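You operate a simulated robot arm through the tools that you are given. There is no shell and no other tool. Be economical: measure what you need, move in short steps, check, and stop when the job is done.

You run a simulated two-armed robot. Do the job below in one go: nothing can be reset, and whatever is moved stays where it is left.

TASK
Fold the open carton shut and seal its seam with brown tape.
Fine: the carton at the bench's end, which holds a pack; short flaps first; use a tape gun and put it back into the grey basket.

Only the result counts: the job must be done as asked and must still hold three seconds after the hand-in. Knocking over, shifting, dropping, spilling or breaking anything else fails it. A push-on lid holds only when it is set on centred and level and pressed home; a screw cap is set on level and turned clockwise until tight. Flat cloth is picked up by pressing the open fingertips on it (5 to 10 N) and closing them slowly along it; thin cloth reads only 2 to 8 mm in the jaws.

THE ROBOT
Two 7-joint arms with two-finger parallel grippers on one trunk, on a base that drives. Base frame: it is fixed to the floor where the robot stands at the start and does not move with it; the origin is under the middle of the robot, x ahead of it, y to its left, z up. Units: mm, rad, N and s.
The left shoulder is at the start at [50, 165, 1255], the right one opposite. Places, roughly: basket [1400, 500, 800]; carton back flap [600, 400, 1100]; carton front flap [900, 300, 1100]; carton left flap [700, 200, 1100]; carton right flap [800, 500, 1100]; grey basket [1500, 500, 750]; medium carton [3000, 1750, 250]; red tape gun [4250, -1750, 750]; small carton [2500, 2000, 250]. Payload 3.91 kg a hand.
Tool frame (each hand has its own): the origin (TCP) lies between the finger pads and is the grasp point; the fingertips stand 30 mm ahead of it; z points along the fingers, y is the line along which they close. The gripper opens to 110 mm. The fingers are 20 mm wide and 10 mm thick; the gripper's body (48 by 112 mm) begins 55 mm behind the TCP.
Orientation is that of the tool frame in the base frame, as [roll, pitch, yaw] about the fixed x, y, z axes, in that order (R = Rz(yaw) Ry(pitch) Rx(roll)). With the fingers straight down and closing along the base's y, the tool's x points along the base's -x, its y along +y and its z along -z.

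THE INTERFACE
- The arms move only by the tool move_arm. It takes "left_increments", "right_increments" or both (then of equal length, played together; a hand with none holds still); each is a list of rows, each a list of 3 entries, a list of its own where there are three numbers: the shift along the base's x, y, z in mm, then the turn, a rotation vector about the base's x, y, z in rad, then the closure, from 0 (fully open) to 1 (shut). In form: [[[x, y, z], [wx, wy, wz], jaw], ...]. A call has 1 to 12 rows; each row shifts and turns the commanded pose from where the row before left it. Each row takes 0.2 s and may step no farther than 50 mm and 0.15 rad from the row before; otherwise, or with a gripper value out of range, the whole call is refused. Where a pose cannot be reached the arm comes as near as it can. A force on the tool above 40 N (or 10 N above the force at the start of the call, whichever is more), or a blocked arm, ends the call early, and 0.2 s more pass. Each finger travels about 45 mm/s and halts on what it meets, pressing with about 25 N; the grip force reading is that of the motor and also rises with nothing between the fingers. The clock runs only during rows and for 0.2 s after the last one: add rows that do not move to give the fingers time. It gives the time, the measured TCP pose, the force on the tool (base axes), the opening and the grip force at its end, in the units of the frame above (readings bear some noise), with the torque about the TCP (base axes, N m) and any sound that the robot's microphone picked up.
- Cameras (640 x 400 px; columns grow to the right, rows downward): "scene" is now at [111.7, 37, 1436.5]; the picture's right is [0.40, -0.92, 0.00], its down [-0.42, -0.18, -0.89] and it looks along [0.82, 0.35, -0.45] (base axes); focal length 214 px, centre (320, 200). "left" rides on the left gripper at [72, -17, -103] in its tool frame; the picture's right is [0.23, 0.97, 0.00], its down [-0.76, 0.18, -0.62] and it looks along [-0.61, 0.14, 0.78] (tool axes); focal length 222 px, centre (320, 200). "right" rides on the right gripper at [72, 17, -103] in its tool frame; the picture's right is [-0.23, 0.97, 0.00], its down [-0.76, -0.18, -0.62] and it looks along [-0.61, -0.14, 0.78] (tool axes); focal length 222 px, centre (320, 200). There is no depth. A picture from a camera that has moved, and an enlarged one, comes with that camera's place and axes in the base frame and with its lens.
- capture(camera): a new picture of that camera. No time passes.
- move_column(by): slides the trunk up (or, below 0, down) by that many mm; the arms and the scene camera ride with it, the base frame stays. It gives what a move gives, with no picture.
- base_move(legs): drives the robot by 1 to 6 legs, each [ahead, left, turn to the left] in mm, mm and rad, along the robot's own axes; the way and the turn of a leg run together, so that a leg with both is an arc; at most 1500 mm and 3.142 rad a leg. The arms and the cameras ride along, it lands a little off, and it stops where it bumps. It gives what a move gives.
- aim_head(pan, tilt): turns the head with the scene camera to pan (to the left, within 1.396 rad either way) and tilt (down, from -0.506 to 1.204), counted from straight ahead of the robot. It gives what a move gives.
- zoom(camera, box): a new picture of the part [left, top, right, bottom] of that camera's present view, enlarged. No time passes.
- finish_job(): hands the job in; it is judged then, once.

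Work in short steps. Places have to be worked out from the pictures, the camera data and where the tool is seen: move nearer, look again, correct. Check each grasp and each placing, and mend what went wrong. You have 120 turns and 108 pictures in all, those below and enlarged ones among them. Open the grippers and draw the arms clear of the work before you hand the job in, unless the task says otherwise; then end with one line.

The tools are called by a JSON object that holds its "op" and its "data". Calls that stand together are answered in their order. move_arm: Moves the arms, as the interface text tells. Its arguments: {"type":"object","properties":{"left_increments":{"type":"array"},"right_increments":{"type":"array"}},"required":[]} The other tools are called the same way: move_column (by) slides the trunk up or down; base_move (legs) drives the base; aim_head (pan, tilt) turns the head that bears the scene camera; capture (camera) takes a picture; zoom (camera, box) takes an enlarged picture of a part of a camera's view; finish_job () hands the job in.

At the start:

```text
clock: 0.0
left_ee_pos: [257.4, 241.3, 1400.8]
left_ee_rot: [3.141, -0.001, -3.142]
left_ft_force: [-0.5, 0.0, -0.1]
left_ft_torque: [0.0, 0.01, -0.01]
left_finger_gap: 110.1
left_grip_force: 0.0
right_ee_pos: [289.8, 9.8, 1335.3]
right_ee_rot: [-3.142, 0.0, 3.141]
right_ft_force: [-0.1, -0.3, -0.5]
right_ft_torque: [-0.03, -0.03, 0.02]
right_finger_gap: 110.1
right_grip_force: 0.0
trunk travel left (down, up): [-475.0, 28.0]
robot x, y, heading: [1.1, -0.8, 0.002]
head pan, tilt: [0.407, 0.471]
```

scene: 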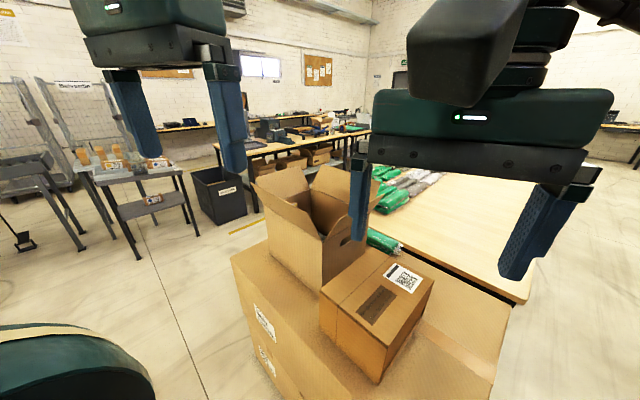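
right: 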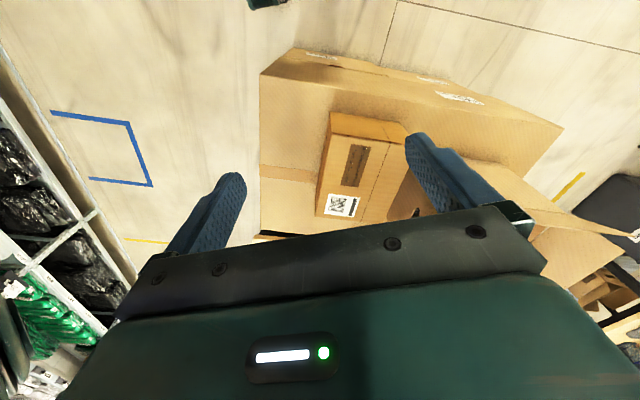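
left: 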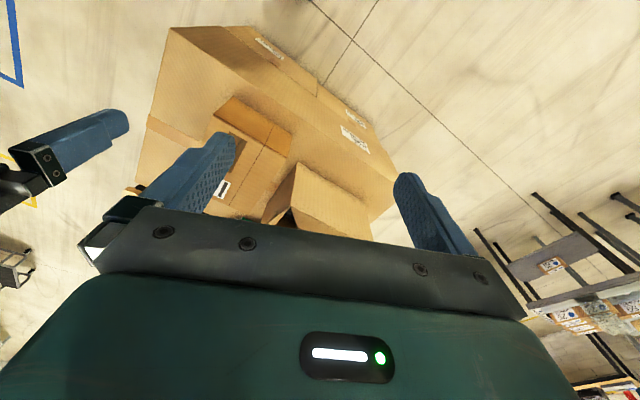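

The open carton stands ahead-left on a big box, with a smaller taped carton beside it. I zoom in on it and then look further around for the basket and the tape guns.

{"op": "zoom", "data": {"camera": "scene", "box": [220, 130, 440, 300]}}

{"op": "zoom", "data": {"camera": "scene", "box": [200, 60, 400, 185]}}

```text
2.35 times, centred on (330, 215) of scene
camera zoom: at [111.7, 37.0, 1436.5], right [0.4, -0.92, 0.0], down [-0.42, -0.18, -0.89], along [0.82, 0.35, -0.45], focal length 505 px, centre (296, 165)
```

zoom: 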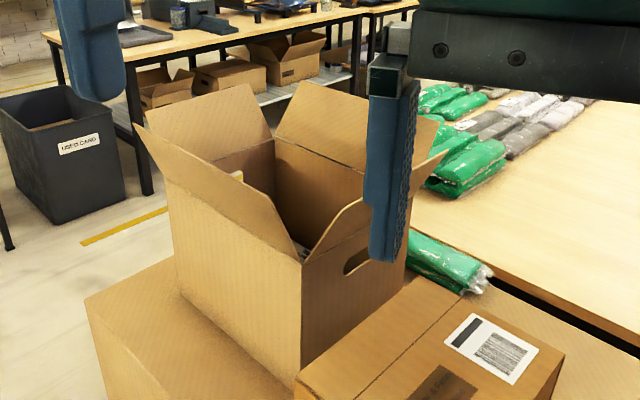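

```text
3.20 times, centred on (300, 122) of scene
camera zoom: at [111.7, 37.0, 1436.5], right [0.4, -0.92, 0.0], down [-0.42, -0.18, -0.89], along [0.82, 0.35, -0.45], focal length 686 px, centre (384, 448)
```

zoom: 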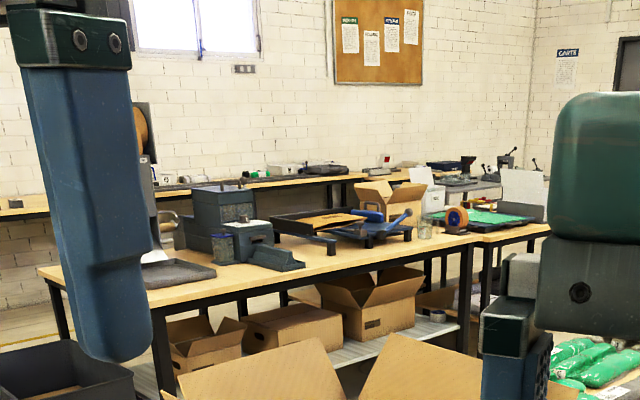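

I pan the head to find the grey basket and the tape gun.

{"op": "aim_head", "data": {"pan": -0.2, "tilt": 0.3}}

{"op": "capture", "data": {"camera": "scene"}}

{"op": "aim_head", "data": {"pan": 0.9, "tilt": 0.4}}

{"op": "capture", "data": {"camera": "scene"}}

```text
clock: 1.0
left_ee_pos: [257.7, 241.8, 1400.7]
left_ee_rot: [3.142, -0.001, 3.141]
left_ft_force: [0.4, -0.3, -1.3]
left_ft_torque: [-0.02, 0.02, -0.02]
left_finger_gap: 110.1
left_grip_force: 0.1
right_ee_pos: [288.5, 9.6, 1335.9]
right_ee_rot: [-3.141, 0.001, -3.141]
right_ft_force: [0.3, -0.2, 0.1]
right_ft_torque: [0.01, 0.01, 0.02]
right_finger_gap: 110.2
right_grip_force: 0.0
trunk travel left (down, up): [-475.0, 28.0]
robot x, y, heading: [0.7, -0.7, -0.002]
head pan, tilt: [-0.201, 0.3]
```

```text
102 pictures are left
camera scene: at [119.1, -17.7, 1452.3], right [-0.2, -0.98, 0.0], down [-0.29, 0.06, -0.96], along [0.94, -0.19, -0.3], focal length 214 px, centre (320, 200)
```

scene: 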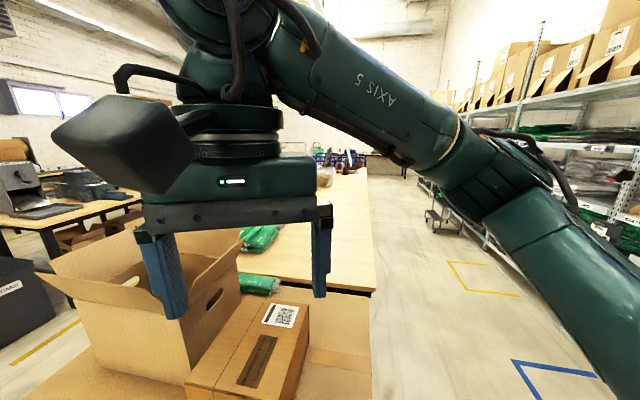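

```text
clock: 2.3
left_ee_pos: [255.8, 241.6, 1400.2]
left_ee_rot: [-3.141, 0.001, 3.14]
left_ft_force: [-0.4, -0.1, 1.0]
left_ft_torque: [-0.01, -0.02, 0.01]
left_finger_gap: 109.6
left_grip_force: 0.1
right_ee_pos: [288.8, 9.0, 1335.8]
right_ee_rot: [-3.141, 0.0, -3.141]
right_ft_force: [-0.7, -0.2, 0.6]
right_ft_torque: [0.02, 0.02, -0.01]
right_finger_gap: 110.2
right_grip_force: 0.0
trunk travel left (down, up): [-475.0, 28.0]
robot x, y, heading: [1.1, 0.7, -0.003]
head pan, tilt: [0.901, 0.4]
```

```text
101 pictures are left
camera scene: at [85.2, 73.3, 1443.1], right [0.78, -0.62, 0.0], down [-0.24, -0.3, -0.92], along [0.57, 0.72, -0.39], focal length 214 px, centre (320, 200)
```

scene: 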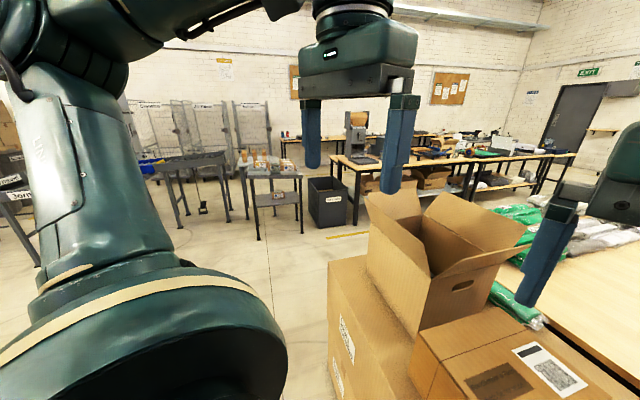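

There are objects at the back of the bench behind the right arm; I look there again.

{"op": "aim_head", "data": {"pan": 0.1, "tilt": 0.3}}

{"op": "capture", "data": {"camera": "scene"}}

{"op": "aim_head", "data": {"pan": -0.2, "tilt": 0.3}}

{"op": "zoom", "data": {"camera": "scene", "box": [280, 120, 440, 220]}}

```text
clock: 3.5
left_ee_pos: [257.3, 240.6, 1401.1]
left_ee_rot: [3.14, -0.001, -3.141]
left_ft_force: [0.0, 0.3, 0.1]
left_ft_torque: [-0.01, -0.01, -0.02]
left_finger_gap: 109.9
left_grip_force: 0.1
right_ee_pos: [287.8, 9.3, 1336.2]
right_ee_rot: [3.141, 0.001, -3.141]
right_ft_force: [0.1, -0.4, -0.2]
right_ft_torque: [0.0, -0.01, 0.01]
right_finger_gap: 110.0
right_grip_force: 0.1
trunk travel left (down, up): [-475.0, 28.0]
robot x, y, heading: [-1.6, -2.3, -0.001]
head pan, tilt: [0.099, 0.3]
```

```text
100 pictures are left
camera scene: at [120.5, 10.2, 1452.4], right [0.1, -0.99, 0.0], down [-0.29, -0.03, -0.96], along [0.95, 0.1, -0.3], focal length 214 px, centre (320, 200)
```

scene: 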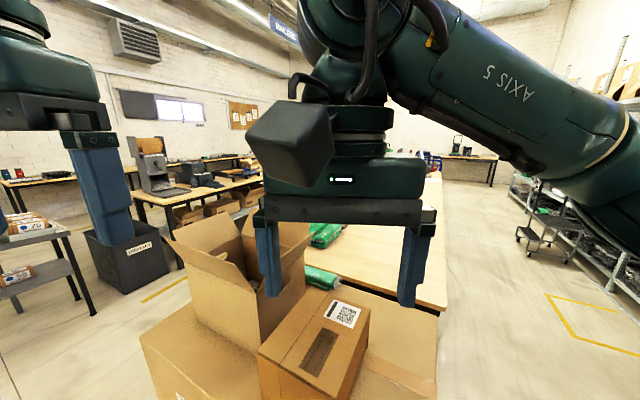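

```text
clock: 4.3
left_ee_pos: [255.6, 241.8, 1400.8]
left_ee_rot: [-3.141, -0.001, 3.14]
left_ft_force: [-0.7, 0.3, 0.3]
left_ft_torque: [0.0, 0.02, -0.03]
left_finger_gap: 109.9
left_grip_force: 0.0
right_ee_pos: [288.2, 9.9, 1336.7]
right_ee_rot: [3.141, -0.001, -3.141]
right_ft_force: [-0.2, 0.5, -0.3]
right_ft_torque: [-0.01, 0.02, 0.08]
right_finger_gap: 110.1
right_grip_force: 0.0
trunk travel left (down, up): [-475.0, 28.0]
robot x, y, heading: [-0.1, -2.6, 0.001]
head pan, tilt: [-0.201, 0.3]
```

```text
4.00 times, centred on (360, 170) of scene
camera zoom: at [119.1, -17.7, 1452.4], right [-0.2, -0.98, 0.0], down [-0.29, 0.06, -0.96], along [0.94, -0.19, -0.3], focal length 858 px, centre (160, 320)
```

zoom: 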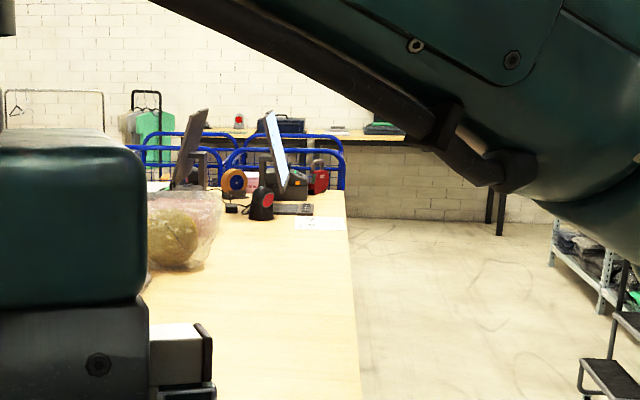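

The basket must be hidden behind the carton, so I drive left for another view (it also gives stereo for measuring).

{"op": "base_move", "data": {"legs": [[0, 700, 0]]}}

{"op": "aim_head", "data": {"pan": 0.0, "tilt": 0.5}}

{"op": "capture", "data": {"camera": "scene"}}

```text
clock: 10.8
left_ee_pos: [255.1, 942.6, 1400.2]
left_ee_rot: [-3.141, 0.0, -3.136]
left_ft_force: [-0.1, 0.8, -0.9]
left_ft_torque: [-0.02, -0.02, -0.02]
left_finger_gap: 110.2
left_grip_force: 0.1
right_ee_pos: [286.5, 711.3, 1335.9]
right_ee_rot: [3.141, 0.0, -3.137]
right_ft_force: [0.3, -0.3, 0.3]
right_ft_torque: [-0.01, 0.03, -0.01]
right_finger_gap: 110.0
right_grip_force: 0.0
trunk travel left (down, up): [-475.0, 28.0]
robot x, y, heading: [-2.8, 702.1, 0.005]
head pan, tilt: [-0.201, 0.3]
```

```text
clock: 11.6
left_ee_pos: [254.7, 942.9, 1401.8]
left_ee_rot: [-3.141, 0.001, -3.139]
left_ft_force: [-0.4, -0.1, 0.4]
left_ft_torque: [0.02, 0.02, 0.02]
left_finger_gap: 110.2
left_grip_force: 0.0
right_ee_pos: [287.3, 711.2, 1336.6]
right_ee_rot: [-3.141, 0.001, -3.138]
right_ft_force: [0.1, -0.7, 0.5]
right_ft_torque: [0.0, -0.01, 0.01]
right_finger_gap: 110.1
right_grip_force: 0.0
trunk travel left (down, up): [-475.0, 28.0]
robot x, y, heading: [-0.9, 700.6, 0.0]
head pan, tilt: [0.0, 0.499]
```

```text
98 pictures are left
camera scene: at [117.7, 701.9, 1434.0], right [0.0, -1.0, 0.0], down [-0.48, 0.0, -0.88], along [0.88, 0.0, -0.48], focal length 214 px, centre (320, 200)
```

scene: 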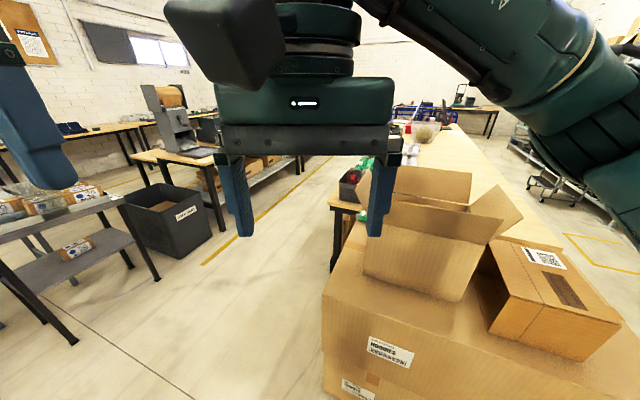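

The basket appears at the left corner of the bench behind the carton. Zooming.

{"op": "zoom", "data": {"camera": "scene", "box": [320, 110, 480, 210]}}

{"op": "zoom", "data": {"camera": "scene", "box": [310, 150, 630, 350]}}

```text
4.00 times, centred on (400, 160) of scene
camera zoom: at [117.7, 701.9, 1434.0], right [0.0, -1.0, 0.0], down [-0.48, 0.0, -0.88], along [0.88, 0.0, -0.48], focal length 858 px, centre (0, 360)
```

zoom: 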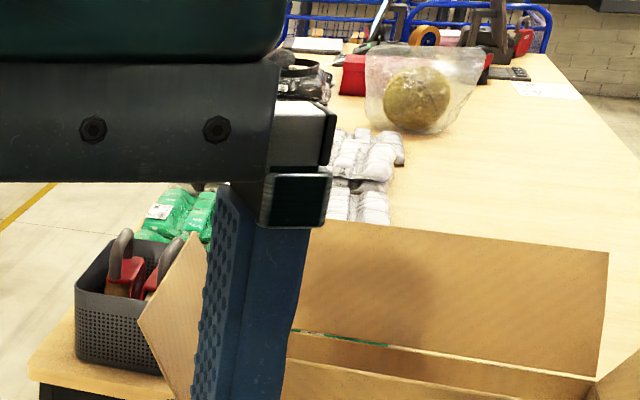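

```text
2.00 times, centred on (470, 250) of scene
camera zoom: at [117.7, 701.9, 1434.0], right [0.0, -1.0, 0.0], down [-0.48, 0.0, -0.88], along [0.88, 0.0, -0.48], focal length 429 px, centre (20, 100)
```

zoom: 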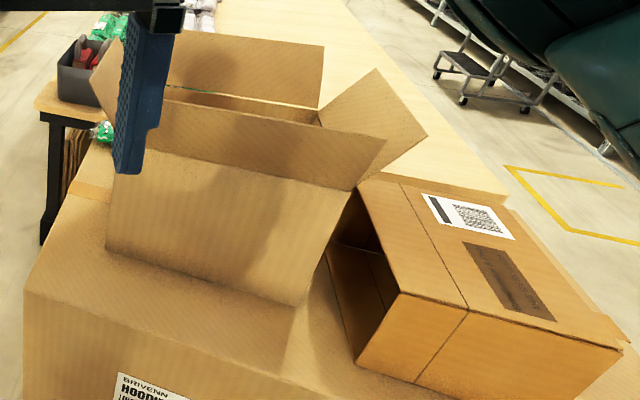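

The basket holds two red tape guns, handles up. By triangulation, the carton's bottom-near corners are about (708,535) and (582,228) at z≈791, top hinges z≈1046, and centre about (751,338), yawed about -0.39. I drive to face its long side.

{"op": "base_move", "data": {"legs": [[0, 0, -0.39], [230, -50, 0]]}}

{"op": "aim_head", "data": {"pan": 0.0, "tilt": 0.7}}

{"op": "capture", "data": {"camera": "scene"}}

{"op": "capture", "data": {"camera": "left"}}

```text
clock: 14.5
left_ee_pos: [520.6, 695.4, 1400.7]
left_ee_rot: [-3.141, 0.002, 2.754]
left_ft_force: [0.0, 0.2, -0.3]
left_ft_torque: [0.0, 0.05, 0.01]
left_finger_gap: 110.2
left_grip_force: 0.1
right_ee_pos: [461.7, 468.3, 1335.1]
right_ee_rot: [3.141, 0.0, 2.754]
right_ft_force: [0.0, 0.2, -0.3]
right_ft_torque: [0.01, 0.01, 0.01]
right_finger_gap: 109.9
right_grip_force: 0.1
trunk travel left (down, up): [-475.0, 28.0]
robot x, y, heading: [191.6, 568.3, -0.391]
head pan, tilt: [0.0, 0.499]
```

```text
clock: 15.2
left_ee_pos: [518.1, 695.6, 1400.6]
left_ee_rot: [-3.141, 0.002, 2.755]
left_ft_force: [0.4, 0.4, -0.6]
left_ft_torque: [0.0, 0.02, 0.02]
left_finger_gap: 110.0
left_grip_force: 0.0
right_ee_pos: [461.8, 469.1, 1336.9]
right_ee_rot: [3.141, 0.0, 2.753]
right_ft_force: [0.4, 0.5, -0.2]
right_ft_torque: [0.01, -0.02, 0.03]
right_finger_gap: 110.2
right_grip_force: 0.1
trunk travel left (down, up): [-475.0, 28.0]
robot x, y, heading: [189.8, 571.1, -0.39]
head pan, tilt: [0.0, 0.7]
```

```text
95 pictures are left
camera scene: at [294.7, 526.7, 1416.3], right [-0.38, -0.93, 0.0], down [-0.6, 0.24, -0.77], along [0.71, -0.29, -0.64], focal length 214 px, centre (320, 200)
```

scene: 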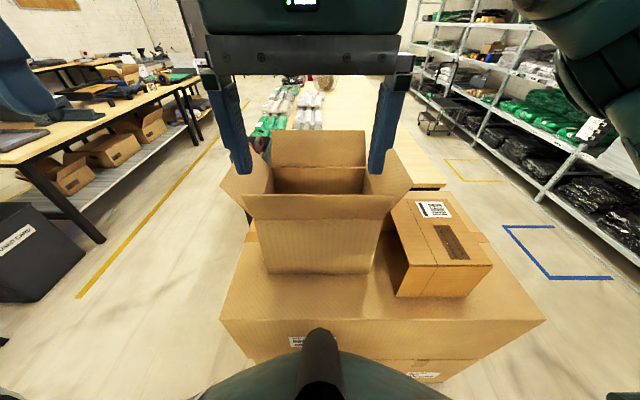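

```text
94 pictures are left
camera left: at [446.2, 708.2, 1503.9], right [0.16, 0.99, 0.0], down [0.77, -0.12, 0.62], along [0.62, -0.1, -0.78], focal length 222 px, centre (320, 200)
```

left: 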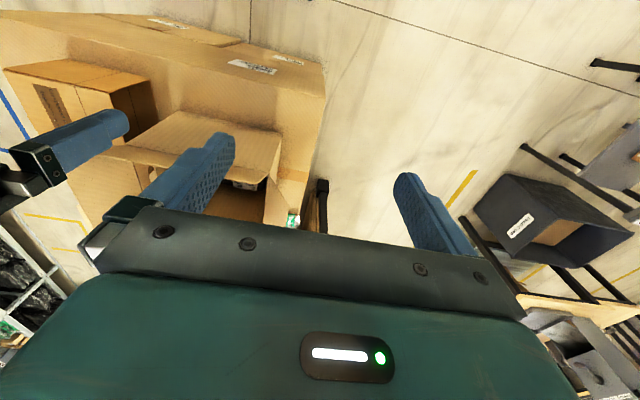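

Well aligned: carton bottom front edge is ~489 mm ahead, spanning y'=+168..-161. I zoom to measure hinges and flaps.

{"op": "zoom", "data": {"camera": "scene", "box": [210, 110, 430, 280]}}

```text
2.35 times, centred on (320, 195) of scene
camera zoom: at [294.7, 526.7, 1416.3], right [-0.38, -0.93, 0.0], down [-0.6, 0.24, -0.77], along [0.71, -0.29, -0.64], focal length 505 px, centre (320, 212)
```

zoom: 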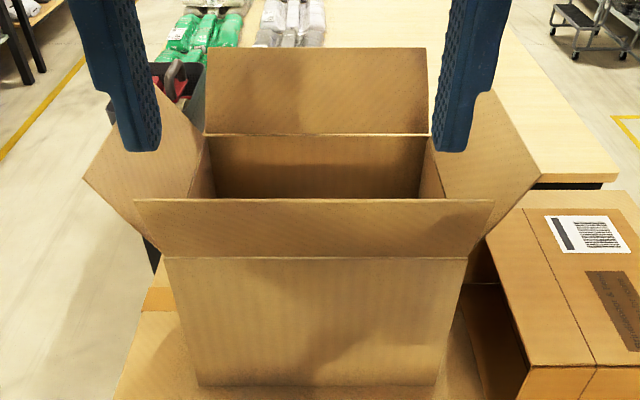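

Near hinge ≈ x'495, z≈1030; far hinge ≈ x'749; flaps ~110–125 long. I look down to see how much room the base has before the big box.

{"op": "aim_head", "data": {"pan": 0.0, "tilt": 1.2}}

{"op": "capture", "data": {"camera": "scene"}}

```text
clock: 16.2
left_ee_pos: [520.3, 696.4, 1400.6]
left_ee_rot: [-3.141, -0.001, 2.754]
left_ft_force: [0.6, -0.7, -0.1]
left_ft_torque: [-0.01, -0.03, 0.0]
left_finger_gap: 110.0
left_grip_force: 0.0
right_ee_pos: [461.8, 468.2, 1332.9]
right_ee_rot: [-3.134, 0.003, 2.751]
right_ft_force: [12.2, -6.0, -49.1]
right_ft_torque: [-1.79, -2.82, -0.16]
right_finger_gap: 109.9
right_grip_force: 0.1
trunk travel left (down, up): [-475.0, 28.0]
robot x, y, heading: [192.3, 569.1, -0.388]
head pan, tilt: [0.0, 1.201]
```

```text
92 pictures are left
camera scene: at [276.8, 534.4, 1388.4], right [-0.37, -0.93, 0.0], down [-0.81, 0.33, -0.48], along [0.45, -0.18, -0.88], focal length 214 px, centre (320, 200)
```

scene: 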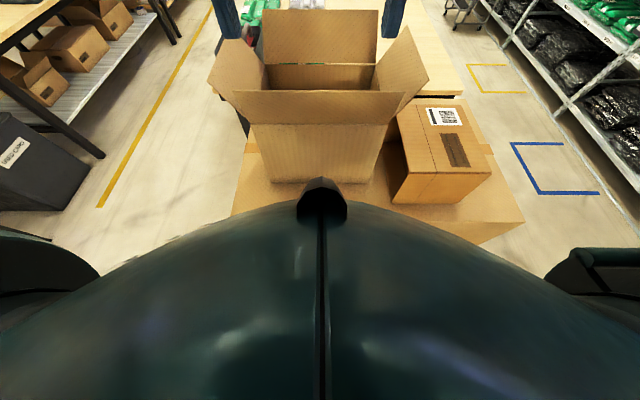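

The head bumped the right arm (49 N), so I tilt back up. Then I try lowering/extending the arms to find their reach.

{"op": "aim_head", "data": {"pan": 0.0, "tilt": 0.75}}

{"op": "move_arm", "data": {"right_increments": [[[28, -46, 0], [0, 0, 0], 0], [[0, -50, 0], [0, 0, 0], 0], [[-18, -46, 0], [0, 0, 0], 0], [[-18, -46, 0], [0, 0, 0], 0], [[-18, -46, 0], [0, 0, 0], 0]]}}

```text
clock: 17.1
left_ee_pos: [519.6, 695.0, 1399.3]
left_ee_rot: [-3.141, 0.001, 2.753]
left_ft_force: [0.1, -0.4, -0.3]
left_ft_torque: [-0.02, -0.01, 0.0]
left_finger_gap: 110.0
left_grip_force: 0.0
right_ee_pos: [461.8, 469.4, 1336.3]
right_ee_rot: [3.14, 0.001, 2.755]
right_ft_force: [0.0, -0.2, 0.8]
right_ft_torque: [-0.01, 0.02, 0.02]
right_finger_gap: 110.2
right_grip_force: 0.1
trunk travel left (down, up): [-475.0, 28.0]
robot x, y, heading: [195.5, 567.6, -0.383]
head pan, tilt: [0.0, 0.75]
```

```text
refused: row 1 steps farther than a row can; nothing moved
```

I step the right hand toward the outside right of the carton at the same height, watching the reach.

{"op": "move_arm", "data": {"right_increments": [[[14, -39, 0], [0, 0, 0], 0], [[14, -39, 0], [0, 0, 0], 0], [[14, -39, 0], [0, 0, 0], 0], [[14, -39, 0], [0, 0, 0], 0], [[14, -39, 0], [0, 0, 0], 0], [[14, -39, 0], [0, 0, 0], 0], [[14, -39, 0], [0, 0, 0], 0], [[14, -39, 0], [0, 0, 0], 0]]}}

```text
clock: 18.9
left_ee_pos: [519.2, 694.7, 1400.3]
left_ee_rot: [3.14, -0.001, 2.755]
left_ft_force: [0.2, 0.1, -0.3]
left_ft_torque: [0.02, 0.01, -0.01]
left_finger_gap: 109.9
left_grip_force: 0.0
right_ee_pos: [573.4, 156.8, 1336.3]
right_ee_rot: [-3.141, 0.001, 2.756]
right_ft_force: [0.3, -0.1, 0.2]
right_ft_torque: [0.02, -0.01, -0.03]
right_finger_gap: 109.8
right_grip_force: 0.0
trunk travel left (down, up): [-475.0, 28.0]
robot x, y, heading: [190.5, 569.3, -0.388]
head pan, tilt: [0.0, 0.75]
```

Reach is fine. I yaw the right hand 90° so the open fingers spread along the flap, moving to the outside right of the carton.

{"op": "move_arm", "data": {"right_increments": [[[4, -14, 0], [0, 0, 0.1428], 0], [[4, -14, 0], [0, 0, 0.1428], 0], [[4, -14, 0], [0, 0, 0.1428], 0], [[4, -14, 0], [0, 0, 0.1428], 0], [[4, -14, 0], [0, 0, 0.1428], 0], [[4, -14, 0], [0, 0, 0.1428], 0], [[4, -14, 0], [0, 0, 0.1428], 0], [[4, -14, 0], [0, 0, 0.1428], 0], [[4, -14, 0], [0, 0, 0.1428], 0], [[4, -14, 0], [0, 0, 0.1428], 0], [[4, -14, 0], [0, 0, 0.1428], 0]]}}

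{"op": "capture", "data": {"camera": "scene"}}

```text
clock: 21.3
left_ee_pos: [519.2, 696.3, 1401.2]
left_ee_rot: [3.14, -0.001, 2.755]
left_ft_force: [-0.6, 0.3, -1.0]
left_ft_torque: [0.05, 0.02, 0.0]
left_finger_gap: 109.9
left_grip_force: 0.1
right_ee_pos: [420.6, 345.6, 1238.0]
right_ee_rot: [3.14, 0.0, -1.961]
right_ft_force: [-0.2, 0.5, -0.2]
right_ft_torque: [0.0, 0.02, 0.02]
right_finger_gap: 109.8
right_grip_force: 0.0
right hand out of reach, approached as far as the arm can: row 3, 4, 5, 6, 7, 8, 9, 10, 11
trunk travel left (down, up): [-475.0, 28.0]
robot x, y, heading: [190.9, 570.6, -0.385]
head pan, tilt: [0.0, 0.75]
```

```text
91 pictures are left
camera scene: at [292.9, 527.8, 1412.0], right [-0.38, -0.93, 0.0], down [-0.63, 0.26, -0.73], along [0.68, -0.28, -0.68], focal length 214 px, centre (320, 200)
```

scene: 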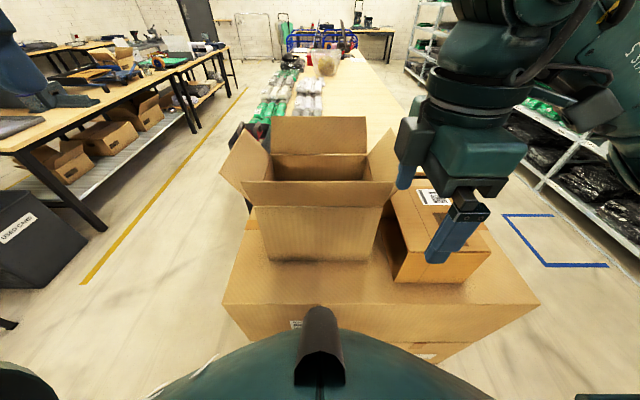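

The arm lost reach at that height but took the yaw. At lower heights it should reach farther; I step outward and down.

{"op": "move_arm", "data": {"right_increments": [[[15, -42, -5], [0, 0, 0], 0], [[15, -42, -5], [0, 0, 0], 0], [[15, -42, -5], [0, 0, 0], 0], [[15, -42, -5], [0, 0, 0], 0]]}}

```text
clock: 22.3
left_ee_pos: [520.3, 695.5, 1400.3]
left_ee_rot: [-3.14, -0.001, 2.754]
left_ft_force: [0.3, -0.2, -0.3]
left_ft_torque: [-0.01, 0.01, -0.01]
left_finger_gap: 109.9
left_grip_force: 0.0
right_ee_pos: [401.0, 329.2, 1217.5]
right_ee_rot: [3.141, -0.001, -1.959]
right_ft_force: [-0.3, 0.1, -0.2]
right_ft_torque: [-0.01, -0.01, -0.02]
right_finger_gap: 109.8
right_grip_force: 0.0
right hand out of reach, approached as far as the arm can: row 1, 2, 3, 4
trunk travel left (down, up): [-475.0, 28.0]
robot x, y, heading: [191.4, 571.3, -0.386]
head pan, tilt: [0.0, 0.75]
```

I test whether the command pose has run away, with a small move upward.

{"op": "move_arm", "data": {"right_increments": [[[0, 0, 20], [0, 0, 0], 0]]}}

```text
clock: 22.7
left_ee_pos: [520.0, 695.1, 1400.2]
left_ee_rot: [3.141, 0.002, 2.755]
left_ft_force: [0.1, 0.3, -1.2]
left_ft_torque: [0.01, -0.01, -0.02]
left_finger_gap: 110.0
left_grip_force: 0.0
right_ee_pos: [399.9, 331.6, 1235.9]
right_ee_rot: [3.141, -0.001, -1.962]
right_ft_force: [0.4, -0.3, 0.3]
right_ft_torque: [-0.02, -0.04, 0.02]
right_finger_gap: 110.1
right_grip_force: 0.1
trunk travel left (down, up): [-475.0, 28.0]
robot x, y, heading: [192.5, 567.1, -0.386]
head pan, tilt: [0.0, 0.75]
```

Commands reset to the real pose, so this yaw simply limits the reach. I undo the yaw.

{"op": "move_arm", "data": {"right_increments": [[[0, 0, 4], [0, 0, -0.143], 1], [[0, 0, 4], [0, 0, -0.143], 1], [[0, 0, 4], [0, 0, -0.143], 1], [[0, 0, 4], [0, 0, -0.143], 1], [[0, 0, 4], [0, 0, -0.143], 1], [[0, 0, 4], [0, 0, -0.143], 1], [[0, 0, 4], [0, 0, -0.143], 1], [[0, 0, 4], [0, 0, -0.143], 1], [[0, 0, 4], [0, 0, -0.143], 1], [[0, 0, 4], [0, 0, -0.143], 1], [[0, 0, 4], [0, 0, -0.143], 1]]}}

{"op": "move_arm", "data": {"right_increments": [[[14, -42, 0], [0, 0, 0], 1], [[14, -42, 0], [0, 0, 0], 1], [[14, -42, 0], [0, 0, 0], 1], [[14, -42, 0], [0, 0, 0], 1], [[30, -35, 0], [0, 0, 0], 1], [[30, -35, 0], [0, 0, 0], 1]]}}

```text
clock: 25.1
left_ee_pos: [519.1, 695.9, 1400.8]
left_ee_rot: [-3.141, 0.001, 2.754]
left_ft_force: [0.2, 0.3, -0.7]
left_ft_torque: [-0.01, -0.03, 0.0]
left_finger_gap: 109.8
left_grip_force: 0.0
right_ee_pos: [399.8, 330.4, 1282.2]
right_ee_rot: [3.14, 0.0, 2.749]
right_ft_force: [-0.7, -0.4, -0.2]
right_ft_torque: [-0.01, 0.0, -0.08]
right_finger_gap: 0.0
right_grip_force: 24.5
trunk travel left (down, up): [-475.0, 28.0]
robot x, y, heading: [186.7, 570.4, -0.39]
head pan, tilt: [0.0, 0.75]
```

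```text
clock: 26.5
left_ee_pos: [519.9, 694.2, 1400.4]
left_ee_rot: [3.141, 0.001, 2.754]
left_ft_force: [0.6, 0.2, 0.2]
left_ft_torque: [-0.03, 0.04, -0.02]
left_finger_gap: 109.7
left_grip_force: 0.0
right_ee_pos: [517.7, 91.1, 1280.8]
right_ee_rot: [-3.141, -0.002, 2.752]
right_ft_force: [0.0, -0.1, -0.4]
right_ft_torque: [0.02, 0.01, -0.05]
right_finger_gap: 0.0
right_grip_force: 24.9
trunk travel left (down, up): [-475.0, 28.0]
robot x, y, heading: [191.1, 567.0, -0.386]
head pan, tilt: [0.0, 0.75]
```

Reach is good with this yaw. Now tilt fingers inward (about the carton's depth axis) while moving forward and down.

{"op": "move_arm", "data": {"right_increments": [[[17, -11, -20], [0.12, -0.049, 0], 1], [[17, -11, -20], [0.12, -0.049, 0], 1], [[17, -11, -20], [0.12, -0.049, 0], 1], [[17, -11, -20], [0.12, -0.049, 0], 1], [[17, -11, -20], [0.12, -0.049, 0], 1]]}}

{"op": "capture", "data": {"camera": "scene"}}

{"op": "capture", "data": {"camera": "right"}}

```text
clock: 27.7
left_ee_pos: [519.7, 695.3, 1400.9]
left_ee_rot: [3.141, 0.0, 2.754]
left_ft_force: [0.6, -0.6, -0.5]
left_ft_torque: [0.01, 0.04, -0.02]
left_finger_gap: 110.0
left_grip_force: 0.0
right_ee_pos: [603.3, 36.4, 1180.2]
right_ee_rot: [2.49, 0.002, 2.752]
right_ft_force: [0.0, 0.0, -0.2]
right_ft_torque: [0.01, 0.0, -0.01]
right_finger_gap: 0.2
right_grip_force: 24.7
trunk travel left (down, up): [-475.0, 28.0]
robot x, y, heading: [195.5, 569.0, -0.39]
head pan, tilt: [0.0, 0.75]
```

```text
90 pictures are left
camera scene: at [293.7, 526.9, 1411.9], right [-0.38, -0.93, 0.0], down [-0.63, 0.26, -0.73], along [0.68, -0.28, -0.68], focal length 214 px, centre (320, 200)
```

scene: 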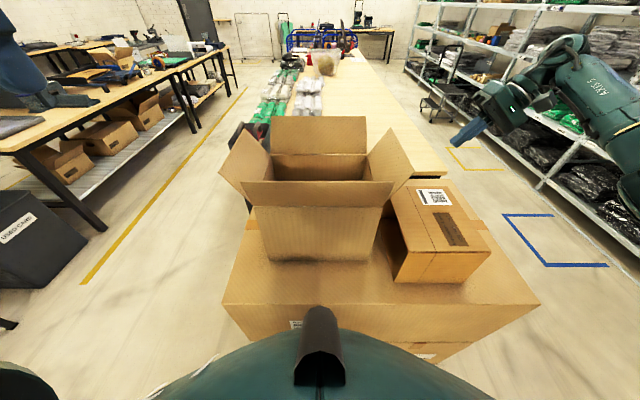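

```text
89 pictures are left
camera right: at [518.5, 16.8, 1273.1], right [0.5, 0.63, 0.59], down [0.51, -0.77, 0.39], along [0.7, 0.1, -0.71], focal length 222 px, centre (320, 200)
```

right: 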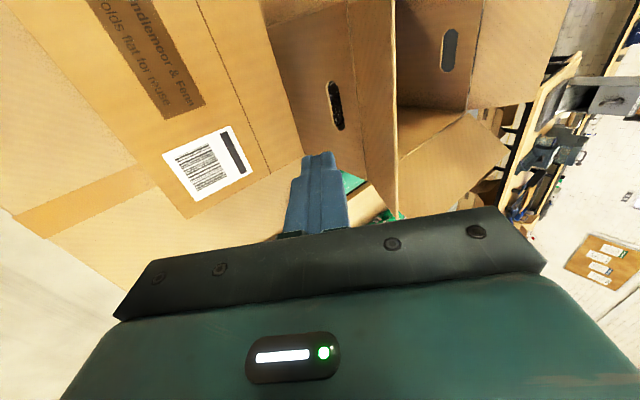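

The hand is at R-frame (582,-338), outside the right flap whose edge is around y'≈-210..-250, z≈1060–1120. I drop down outside it then sweep in and over.

{"op": "move_arm", "data": {"right_increments": [[[14, -6, -40], [0, 0, 0], 1], [[14, -6, -40], [0, 0, 0], 1], [[15, 37, 0], [0, 0, 0], 1], [[15, 37, 10], [0, 0, 0], 1], [[15, 37, 10], [0, 0, 0], 1]]}}

{"op": "capture", "data": {"camera": "scene"}}

```text
clock: 28.9
left_ee_pos: [519.3, 696.3, 1399.8]
left_ee_rot: [-3.141, 0.003, 2.754]
left_ft_force: [0.2, -0.3, 0.1]
left_ft_torque: [-0.02, 0.05, 0.01]
left_finger_gap: 109.8
left_grip_force: 0.2
right_ee_pos: [652.0, 153.9, 1162.8]
right_ee_rot: [2.488, 0.006, 2.75]
right_ft_force: [2.9, -3.7, 12.3]
right_ft_torque: [0.23, -0.08, -0.06]
right_finger_gap: 0.0
right_grip_force: 25.4
right hand out of reach, approached as far as the arm can: row 1, 2
trunk travel left (down, up): [-475.0, 28.0]
robot x, y, heading: [196.4, 565.9, -0.391]
head pan, tilt: [0.0, 0.75]
```

```text
88 pictures are left
camera scene: at [292.7, 528.4, 1412.3], right [-0.38, -0.93, 0.0], down [-0.63, 0.26, -0.73], along [0.68, -0.28, -0.68], focal length 214 px, centre (320, 200)
```

scene: 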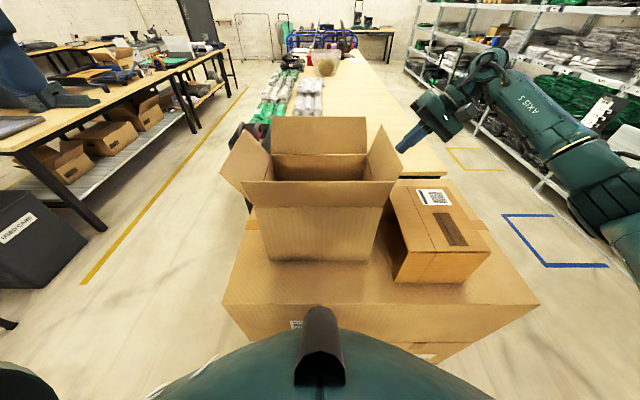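

The tip only grazed the top edge of the flap since it couldn't go down. I back out and use the trunk to lower.

{"op": "move_arm", "data": {"right_increments": [[[-15, -37, 0], [0, 0, 0], 1], [[-15, -37, 0], [0, 0, 0], 1]]}}

{"op": "move_column", "data": {"by": -80}}

{"op": "move_arm", "data": {"right_increments": [[[15, 37, 0], [0, 0, 0], 1], [[15, 37, 5], [0, 0, 0], 1], [[15, 37, 5], [0, 0, 0], 1], [[15, 37, 0], [0, 0, 0], 1]]}}

{"op": "capture", "data": {"camera": "scene"}}

```text
clock: 29.5
left_ee_pos: [519.2, 694.5, 1400.2]
left_ee_rot: [3.141, -0.001, 2.755]
left_ft_force: [-0.1, 0.0, 0.4]
left_ft_torque: [-0.01, -0.04, -0.01]
left_finger_gap: 110.1
left_grip_force: 0.0
right_ee_pos: [621.8, 79.1, 1158.3]
right_ee_rot: [2.492, -0.003, 2.755]
right_ft_force: [-0.3, 0.3, -0.3]
right_ft_torque: [0.0, 0.03, -0.01]
right_finger_gap: 0.0
right_grip_force: 24.9
trunk travel left (down, up): [-475.0, 28.0]
robot x, y, heading: [193.1, 571.7, -0.386]
head pan, tilt: [0.0, 0.75]
```

```text
clock: 30.6
left_ee_pos: [519.8, 696.8, 1319.6]
left_ee_rot: [3.142, 0.0, 2.754]
left_ft_force: [-0.9, 0.7, 0.6]
left_ft_torque: [0.01, 0.0, 0.02]
left_finger_gap: 109.8
left_grip_force: 0.1
right_ee_pos: [622.7, 79.2, 1078.3]
right_ee_rot: [2.491, -0.001, 2.752]
right_ft_force: [-0.5, 0.1, -0.1]
right_ft_torque: [-0.03, 0.0, 0.01]
right_finger_gap: 0.1
right_grip_force: 25.1
trunk travel left (down, up): [-395.0, 108.0]
robot x, y, heading: [192.7, 567.7, -0.385]
head pan, tilt: [0.0, 0.75]
```

```text
clock: 31.6
left_ee_pos: [521.2, 696.4, 1320.9]
left_ee_rot: [-3.14, -0.001, 2.755]
left_ft_force: [-0.2, 0.4, -0.2]
left_ft_torque: [0.0, -0.02, 0.0]
left_finger_gap: 109.8
left_grip_force: 0.1
right_ee_pos: [682.0, 229.2, 1088.4]
right_ee_rot: [2.492, 0.001, 2.754]
right_ft_force: [-0.1, -0.3, 0.0]
right_ft_torque: [-0.02, -0.01, -0.01]
right_finger_gap: 0.0
right_grip_force: 24.8
trunk travel left (down, up): [-395.0, 108.0]
robot x, y, heading: [192.7, 568.3, -0.39]
head pan, tilt: [0.0, 0.75]
```

```text
87 pictures are left
camera scene: at [293.3, 528.0, 1332.0], right [-0.38, -0.93, 0.0], down [-0.63, 0.26, -0.73], along [0.68, -0.28, -0.68], focal length 214 px, centre (320, 200)
```

scene: 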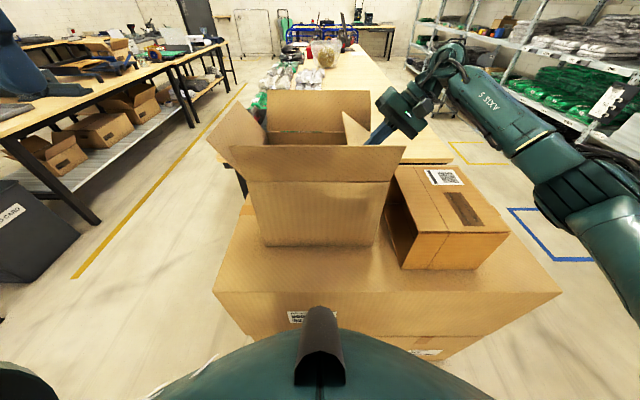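

The flap follows easily and is now leaning inward. I continue over and press it down.

{"op": "move_arm", "data": {"right_increments": [[[13, 32, -3], [0, 0, 0], 1], [[8, 18, -12], [0, 0, 0], 1], [[0, 0, -12], [0, 0, 0], 1]]}}

{"op": "capture", "data": {"camera": "scene"}}

```text
clock: 32.4
left_ee_pos: [518.2, 695.1, 1321.2]
left_ee_rot: [3.141, 0.001, 2.755]
left_ft_force: [0.2, 0.2, 0.2]
left_ft_torque: [0.01, 0.01, 0.0]
left_finger_gap: 110.0
left_grip_force: 0.1
right_ee_pos: [705.3, 276.9, 1061.7]
right_ee_rot: [2.494, 0.001, 2.751]
right_ft_force: [0.6, 0.4, -0.9]
right_ft_torque: [0.04, -0.01, 0.02]
right_finger_gap: 0.3
right_grip_force: 25.5
trunk travel left (down, up): [-395.0, 108.0]
robot x, y, heading: [188.4, 572.1, -0.385]
head pan, tilt: [0.0, 0.75]
```

```text
86 pictures are left
camera scene: at [293.0, 527.4, 1332.0], right [-0.38, -0.93, 0.0], down [-0.63, 0.26, -0.73], along [0.68, -0.28, -0.68], focal length 214 px, centre (320, 200)
```

scene: 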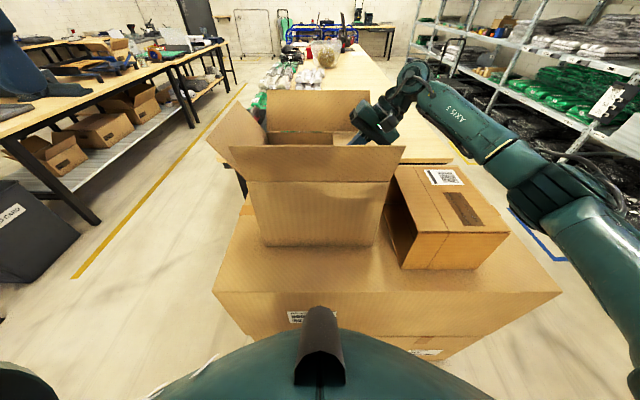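

I check with the right wrist camera how the flap lies.

{"op": "capture", "data": {"camera": "right"}}

```text
85 pictures are left
camera right: at [619.9, 257.9, 1154.7], right [0.5, 0.63, 0.59], down [0.51, -0.77, 0.39], along [0.7, 0.1, -0.71], focal length 222 px, centre (320, 200)
```

right: 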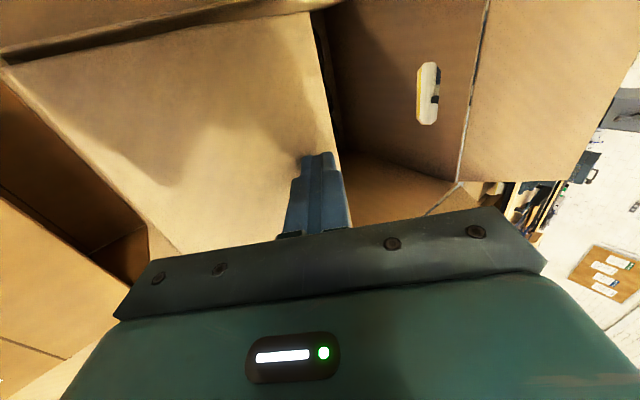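

The flap is about level under the finger tip. I lift off and out to see whether it stays.

{"op": "move_arm", "data": {"right_increments": [[[0, 0, 40], [0, 0, 0], 1], [[-15, -37, 20], [0, 0, 0], 1], [[-15, -37, 10], [0, 0, 0], 1], [[-15, -37, 0], [0, 0, 0], 1], [[-15, -37, 0], [0, 0, 0], 1]]}}

{"op": "capture", "data": {"camera": "right"}}

```text
clock: 33.6
left_ee_pos: [519.9, 694.0, 1320.6]
left_ee_rot: [3.141, 0.0, 2.755]
left_ft_force: [0.0, -0.2, -0.1]
left_ft_torque: [-0.02, -0.03, -0.01]
left_finger_gap: 110.1
left_grip_force: 0.1
right_ee_pos: [643.6, 126.0, 1131.7]
right_ee_rot: [2.492, 0.002, 2.755]
right_ft_force: [0.2, 0.9, 0.2]
right_ft_torque: [0.01, 0.0, -0.01]
right_finger_gap: 0.0
right_grip_force: 25.0
trunk travel left (down, up): [-395.0, 108.0]
robot x, y, heading: [189.6, 566.9, -0.389]
head pan, tilt: [0.0, 0.75]
```

```text
84 pictures are left
camera right: at [558.9, 108.5, 1224.4], right [0.5, 0.63, 0.59], down [0.51, -0.77, 0.39], along [0.7, 0.1, -0.71], focal length 222 px, centre (320, 200)
```

right: 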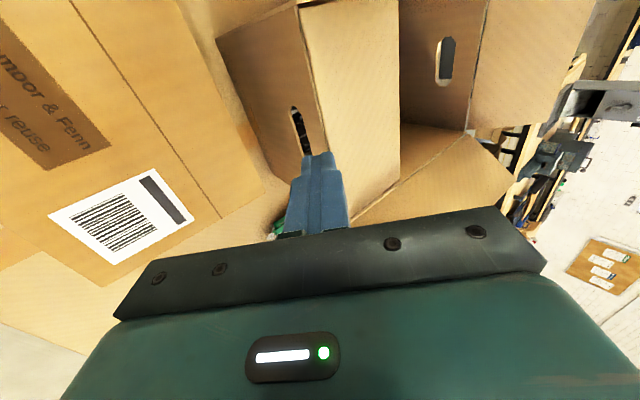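

The right flap stays folded. Now the left hand mirrors that: out to the left side, tilt inward, down.

{"op": "move_arm", "data": {"left_increments": [[[40, -2, -20], [0, 0, 0], 1], [[40, -2, -20], [0, 0, 0], 1], [[40, -2, -20], [0, 0, 0], 1], [[40, -2, -20], [0, 0, 0], 1], [[40, -2, -20], [0, 0, 0], 1], [[40, -2, -20], [0, 0, 0], 1], [[20, -4, -20], [-0.12, 0.049, 0], 1], [[20, -4, -20], [-0.12, 0.049, 0], 1], [[20, -4, -20], [-0.12, 0.049, 0], 1], [[20, -4, -20], [-0.12, 0.049, 0], 1], [[20, -4, -20], [-0.12, 0.049, 0], 1]]}}

{"op": "capture", "data": {"camera": "scene"}}

```text
clock: 36.0
left_ee_pos: [820.3, 654.3, 1115.3]
left_ee_rot: [-2.492, -0.002, 2.759]
left_ft_force: [0.6, 0.3, 0.9]
left_ft_torque: [-0.03, -0.02, 0.01]
left_finger_gap: 0.0
left_grip_force: 24.7
left hand out of reach, approached as far as the arm can: row 11
right_ee_pos: [643.0, 128.3, 1132.1]
right_ee_rot: [2.493, -0.002, 2.754]
right_ft_force: [-0.4, 0.5, 0.0]
right_ft_torque: [0.04, 0.0, 0.02]
right_finger_gap: 0.0
right_grip_force: 24.6
trunk travel left (down, up): [-395.0, 108.0]
robot x, y, heading: [194.9, 566.0, -0.389]
head pan, tilt: [0.0, 0.75]
```

```text
83 pictures are left
camera scene: at [292.4, 527.6, 1332.1], right [-0.38, -0.93, 0.0], down [-0.63, 0.26, -0.73], along [0.68, -0.28, -0.68], focal length 214 px, centre (320, 200)
```

scene: 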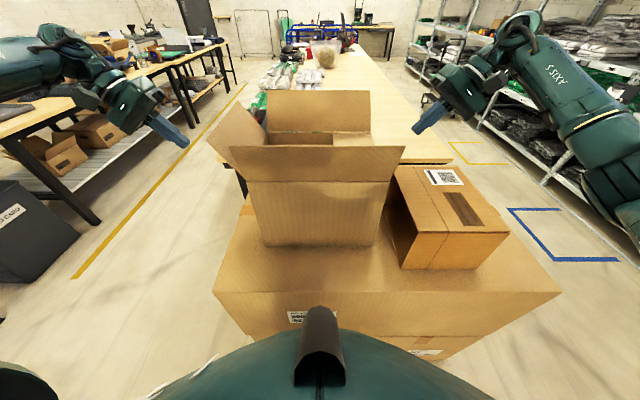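

Left tip is outside the left flap at y'≈299, z≈1091. Sweep inward.

{"op": "move_arm", "data": {"left_increments": [[[-1, -43, -12], [0, 0, 0], 1], [[-1, -43, -12], [0, 0, 0], 1], [[-15, -37, 0], [0, 0, 0], 1], [[-15, -37, 0], [0, 0, 0], 1], [[-15, -37, 0], [0, 0, 0], 1]]}}

{"op": "capture", "data": {"camera": "left"}}

```text
clock: 37.2
left_ee_pos: [759.2, 474.1, 1095.6]
left_ee_rot: [-2.493, 0.002, 2.755]
left_ft_force: [0.1, -0.4, -0.2]
left_ft_torque: [0.03, -0.01, -0.01]
left_finger_gap: 0.2
left_grip_force: 25.1
left hand out of reach, approached as far as the arm can: row 4, 5
right_ee_pos: [644.0, 127.7, 1130.1]
right_ee_rot: [2.493, 0.001, 2.753]
right_ft_force: [-0.3, -0.2, 0.2]
right_ft_torque: [-0.02, 0.01, 0.01]
right_finger_gap: 0.0
right_grip_force: 25.2
trunk travel left (down, up): [-395.0, 108.0]
robot x, y, heading: [189.7, 569.2, -0.388]
head pan, tilt: [0.0, 0.75]
```

```text
82 pictures are left
camera left: at [710.7, 545.8, 1186.9], right [0.08, 0.8, -0.59], down [0.9, 0.19, 0.39], along [0.43, -0.56, -0.71], focal length 222 px, centre (320, 200)
```

left: 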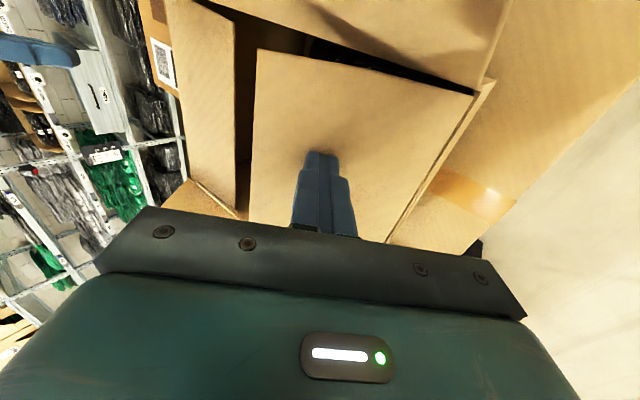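

Left flap is leaning inward. Continue and press down.

{"op": "move_arm", "data": {"left_increments": [[[-13, -32, -5], [0, 0, 0], 1], [[-8, -18, -14], [0, 0, 0], 1], [[0, 0, -14], [0, 0, 0], 1]]}}

{"op": "capture", "data": {"camera": "left"}}

```text
clock: 38.0
left_ee_pos: [721.8, 450.9, 1065.1]
left_ee_rot: [-2.491, 0.0, 2.758]
left_ft_force: [-0.3, -0.1, -0.3]
left_ft_torque: [0.0, 0.02, -0.01]
left_finger_gap: 0.0
left_grip_force: 24.9
left hand out of reach, approached as far as the arm can: row 1, 2
right_ee_pos: [643.8, 128.8, 1131.6]
right_ee_rot: [2.491, 0.0, 2.751]
right_ft_force: [0.1, 0.0, -0.2]
right_ft_torque: [0.02, 0.02, 0.05]
right_finger_gap: 0.3
right_grip_force: 24.9
trunk travel left (down, up): [-395.0, 108.0]
robot x, y, heading: [188.5, 569.7, -0.387]
head pan, tilt: [0.0, 0.75]
```

```text
81 pictures are left
camera left: at [672.7, 524.6, 1157.8], right [0.08, 0.8, -0.59], down [0.9, 0.19, 0.39], along [0.43, -0.56, -0.71], focal length 222 px, centre (320, 200)
```

left: 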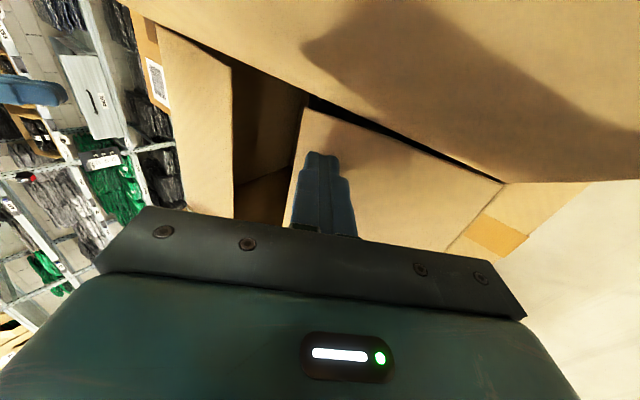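

Both short flaps lie flat. I withdraw the left hand up and out, and bring the right hand up over the carton, untilting it and pitching it forward to hook the far flap.

{"op": "move_arm", "data": {"left_increments": [[[0, 0, 40], [0, 0, 0], 1], [[15, 37, 20], [0, 0, 0], 1], [[15, 37, 20], [0, 0, 0], 1], [[15, 37, 20], [0, 0, 0], 1], [[15, 37, 10], [0, 0, 0], 1], [[0, 0, 0], [0, 0, 0], 1], [[0, 0, 0], [0, 0, 0], 1], [[0, 0, 0], [0, 0, 0], 1], [[0, 0, 0], [0, 0, 0], 1], [[0, 0, 0], [0, 0, 0], 1]], "right_increments": [[[0, 0, 20], [-0.12, 0.049, 0], 1], [[0, 0, 20], [-0.12, 0.049, 0], 1], [[0, 0, 20], [-0.12, 0.049, 0], 1], [[0, 0, 20], [-0.12, 0.049, 0], 1], [[0, 0, 10], [-0.12, 0.049, 0], 1], [[15, 30, 0], [-0.049, -0.12, 0], 1], [[15, 30, 0], [-0.049, -0.12, 0], 1], [[15, 30, 0], [-0.049, -0.12, 0], 1], [[15, 30, 0], [-0.049, -0.12, 0], 1], [[15, 30, 0], [-0.049, -0.12, 0], 1]]}}

```text
clock: 40.2
left_ee_pos: [780.9, 597.8, 1176.9]
left_ee_rot: [-2.492, -0.001, 2.753]
left_ft_force: [-0.2, -0.1, -0.5]
left_ft_torque: [-0.06, 0.03, 0.01]
left_finger_gap: 0.0
left_grip_force: 25.1
right_ee_pos: [719.0, 279.0, 1222.0]
right_ee_rot: [3.14, 0.652, 2.752]
right_ft_force: [0.9, 0.2, -0.4]
right_ft_torque: [0.01, -0.03, 0.01]
right_finger_gap: 0.0
right_grip_force: 24.8
trunk travel left (down, up): [-395.0, 108.0]
robot x, y, heading: [191.4, 566.9, -0.388]
head pan, tilt: [0.0, 0.75]
```

Right hand is at R (598,-68,1222) pitched forward. Extend ahead over the far flap.

{"op": "move_arm", "data": {"right_increments": [[[43, -9, 0], [0, 0, 0], 1], [[43, -9, 0], [0, 0, 0], 1], [[43, -9, 0], [0, 0, 0], 1], [[43, -9, 0], [0, 0, 0], 1], [[43, -9, 0], [0, 0, 0], 1], [[43, -9, 0], [0, 0, 0], 1]]}}

{"op": "capture", "data": {"camera": "scene"}}

```text
clock: 41.6
left_ee_pos: [782.2, 598.0, 1176.2]
left_ee_rot: [-2.494, -0.001, 2.755]
left_ft_force: [0.6, 0.6, 0.0]
left_ft_torque: [0.01, 0.0, 0.02]
left_finger_gap: 0.0
left_grip_force: 25.2
right_ee_pos: [843.2, 232.6, 1186.6]
right_ee_rot: [-3.141, 0.647, 2.754]
right_ft_force: [-0.1, 0.4, -0.2]
right_ft_torque: [0.02, 0.0, 0.02]
right_finger_gap: 0.0
right_grip_force: 25.3
right hand out of reach, approached as far as the arm can: row 3, 4, 5, 6
trunk travel left (down, up): [-395.0, 108.0]
robot x, y, heading: [188.0, 569.3, -0.385]
head pan, tilt: [0.0, 0.75]
```

```text
80 pictures are left
camera scene: at [293.2, 526.7, 1332.0], right [-0.38, -0.93, 0.0], down [-0.63, 0.26, -0.73], along [0.68, -0.28, -0.68], focal length 214 px, centre (320, 200)
```

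scene: 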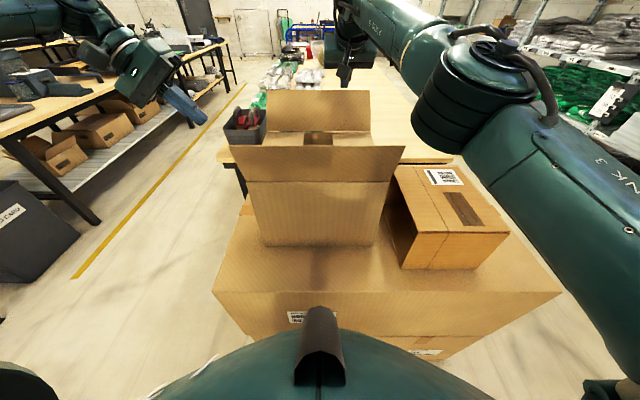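

Right hand runs out of reach 110 mm short of the far flap. From the carton's left end both long flaps become side flaps, as those I just folded. I retract both arms and drive round to the left end.

{"op": "move_arm", "data": {"right_increments": [[[-40, 16, 8], [0, 0, 0], 1], [[-40, 16, 8], [0, 0, 0], 1], [[-40, 16, 8], [0, 0, 0], 1], [[-40, 16, 8], [0, 0, 0], 1], [[-40, 16, 8], [0.049, 0.12, 0], 1], [[-40, 16, 8], [0.049, 0.12, 0], 1], [[-40, 16, 8], [0.049, 0.12, 0], 1], [[-40, 16, 8], [0.049, 0.12, 0], 1], [[-40, 0, 8], [0.049, 0.12, 0], 1]], "left_increments": [[[0, 0, 15], [0.12, -0.049, 0], 1], [[0, 0, 15], [0.12, -0.049, 0], 1], [[0, 0, 15], [0.12, -0.049, 0], 1], [[0, 0, 15], [0.12, -0.049, 0], 1], [[0, 0, 10], [0.12, -0.049, 0], 1], [[-40, 16, 0], [0, 0, 0], 1], [[-40, 16, 0], [0, 0, 0], 1], [[-40, 16, 0], [0, 0, 0], 1], [[-40, 16, 0], [0, 0, 0], 1]]}}

{"op": "capture", "data": {"camera": "scene"}}

```text
clock: 43.6
left_ee_pos: [614.3, 670.8, 1241.7]
left_ee_rot: [3.142, 0.003, 2.754]
left_ft_force: [0.4, 0.5, -0.7]
left_ft_torque: [0.03, -0.01, 0.01]
left_finger_gap: 0.0
left_grip_force: 24.9
left hand out of reach, approached as far as the arm can: row 5
right_ee_pos: [481.5, 359.3, 1261.5]
right_ee_rot: [-3.141, 0.0, 2.752]
right_ft_force: [0.2, 0.5, 0.9]
right_ft_torque: [0.04, -0.03, 0.02]
right_finger_gap: 0.0
right_grip_force: 25.6
trunk travel left (down, up): [-395.0, 108.0]
robot x, y, heading: [193.8, 572.0, -0.389]
head pan, tilt: [0.0, 0.75]
```

```text
79 pictures are left
camera scene: at [291.5, 527.4, 1332.2], right [-0.38, -0.93, 0.0], down [-0.63, 0.26, -0.73], along [0.68, -0.28, -0.68], focal length 214 px, centre (320, 200)
```

scene: 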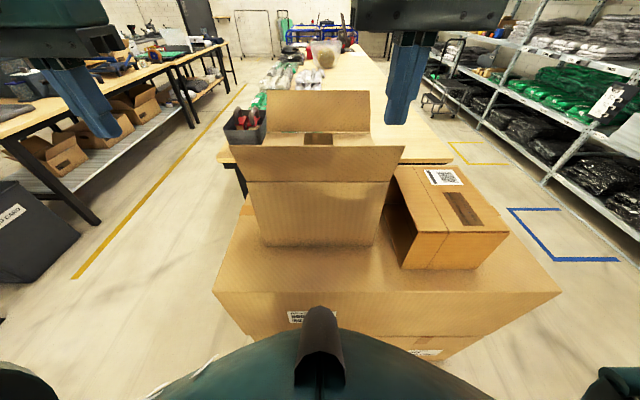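

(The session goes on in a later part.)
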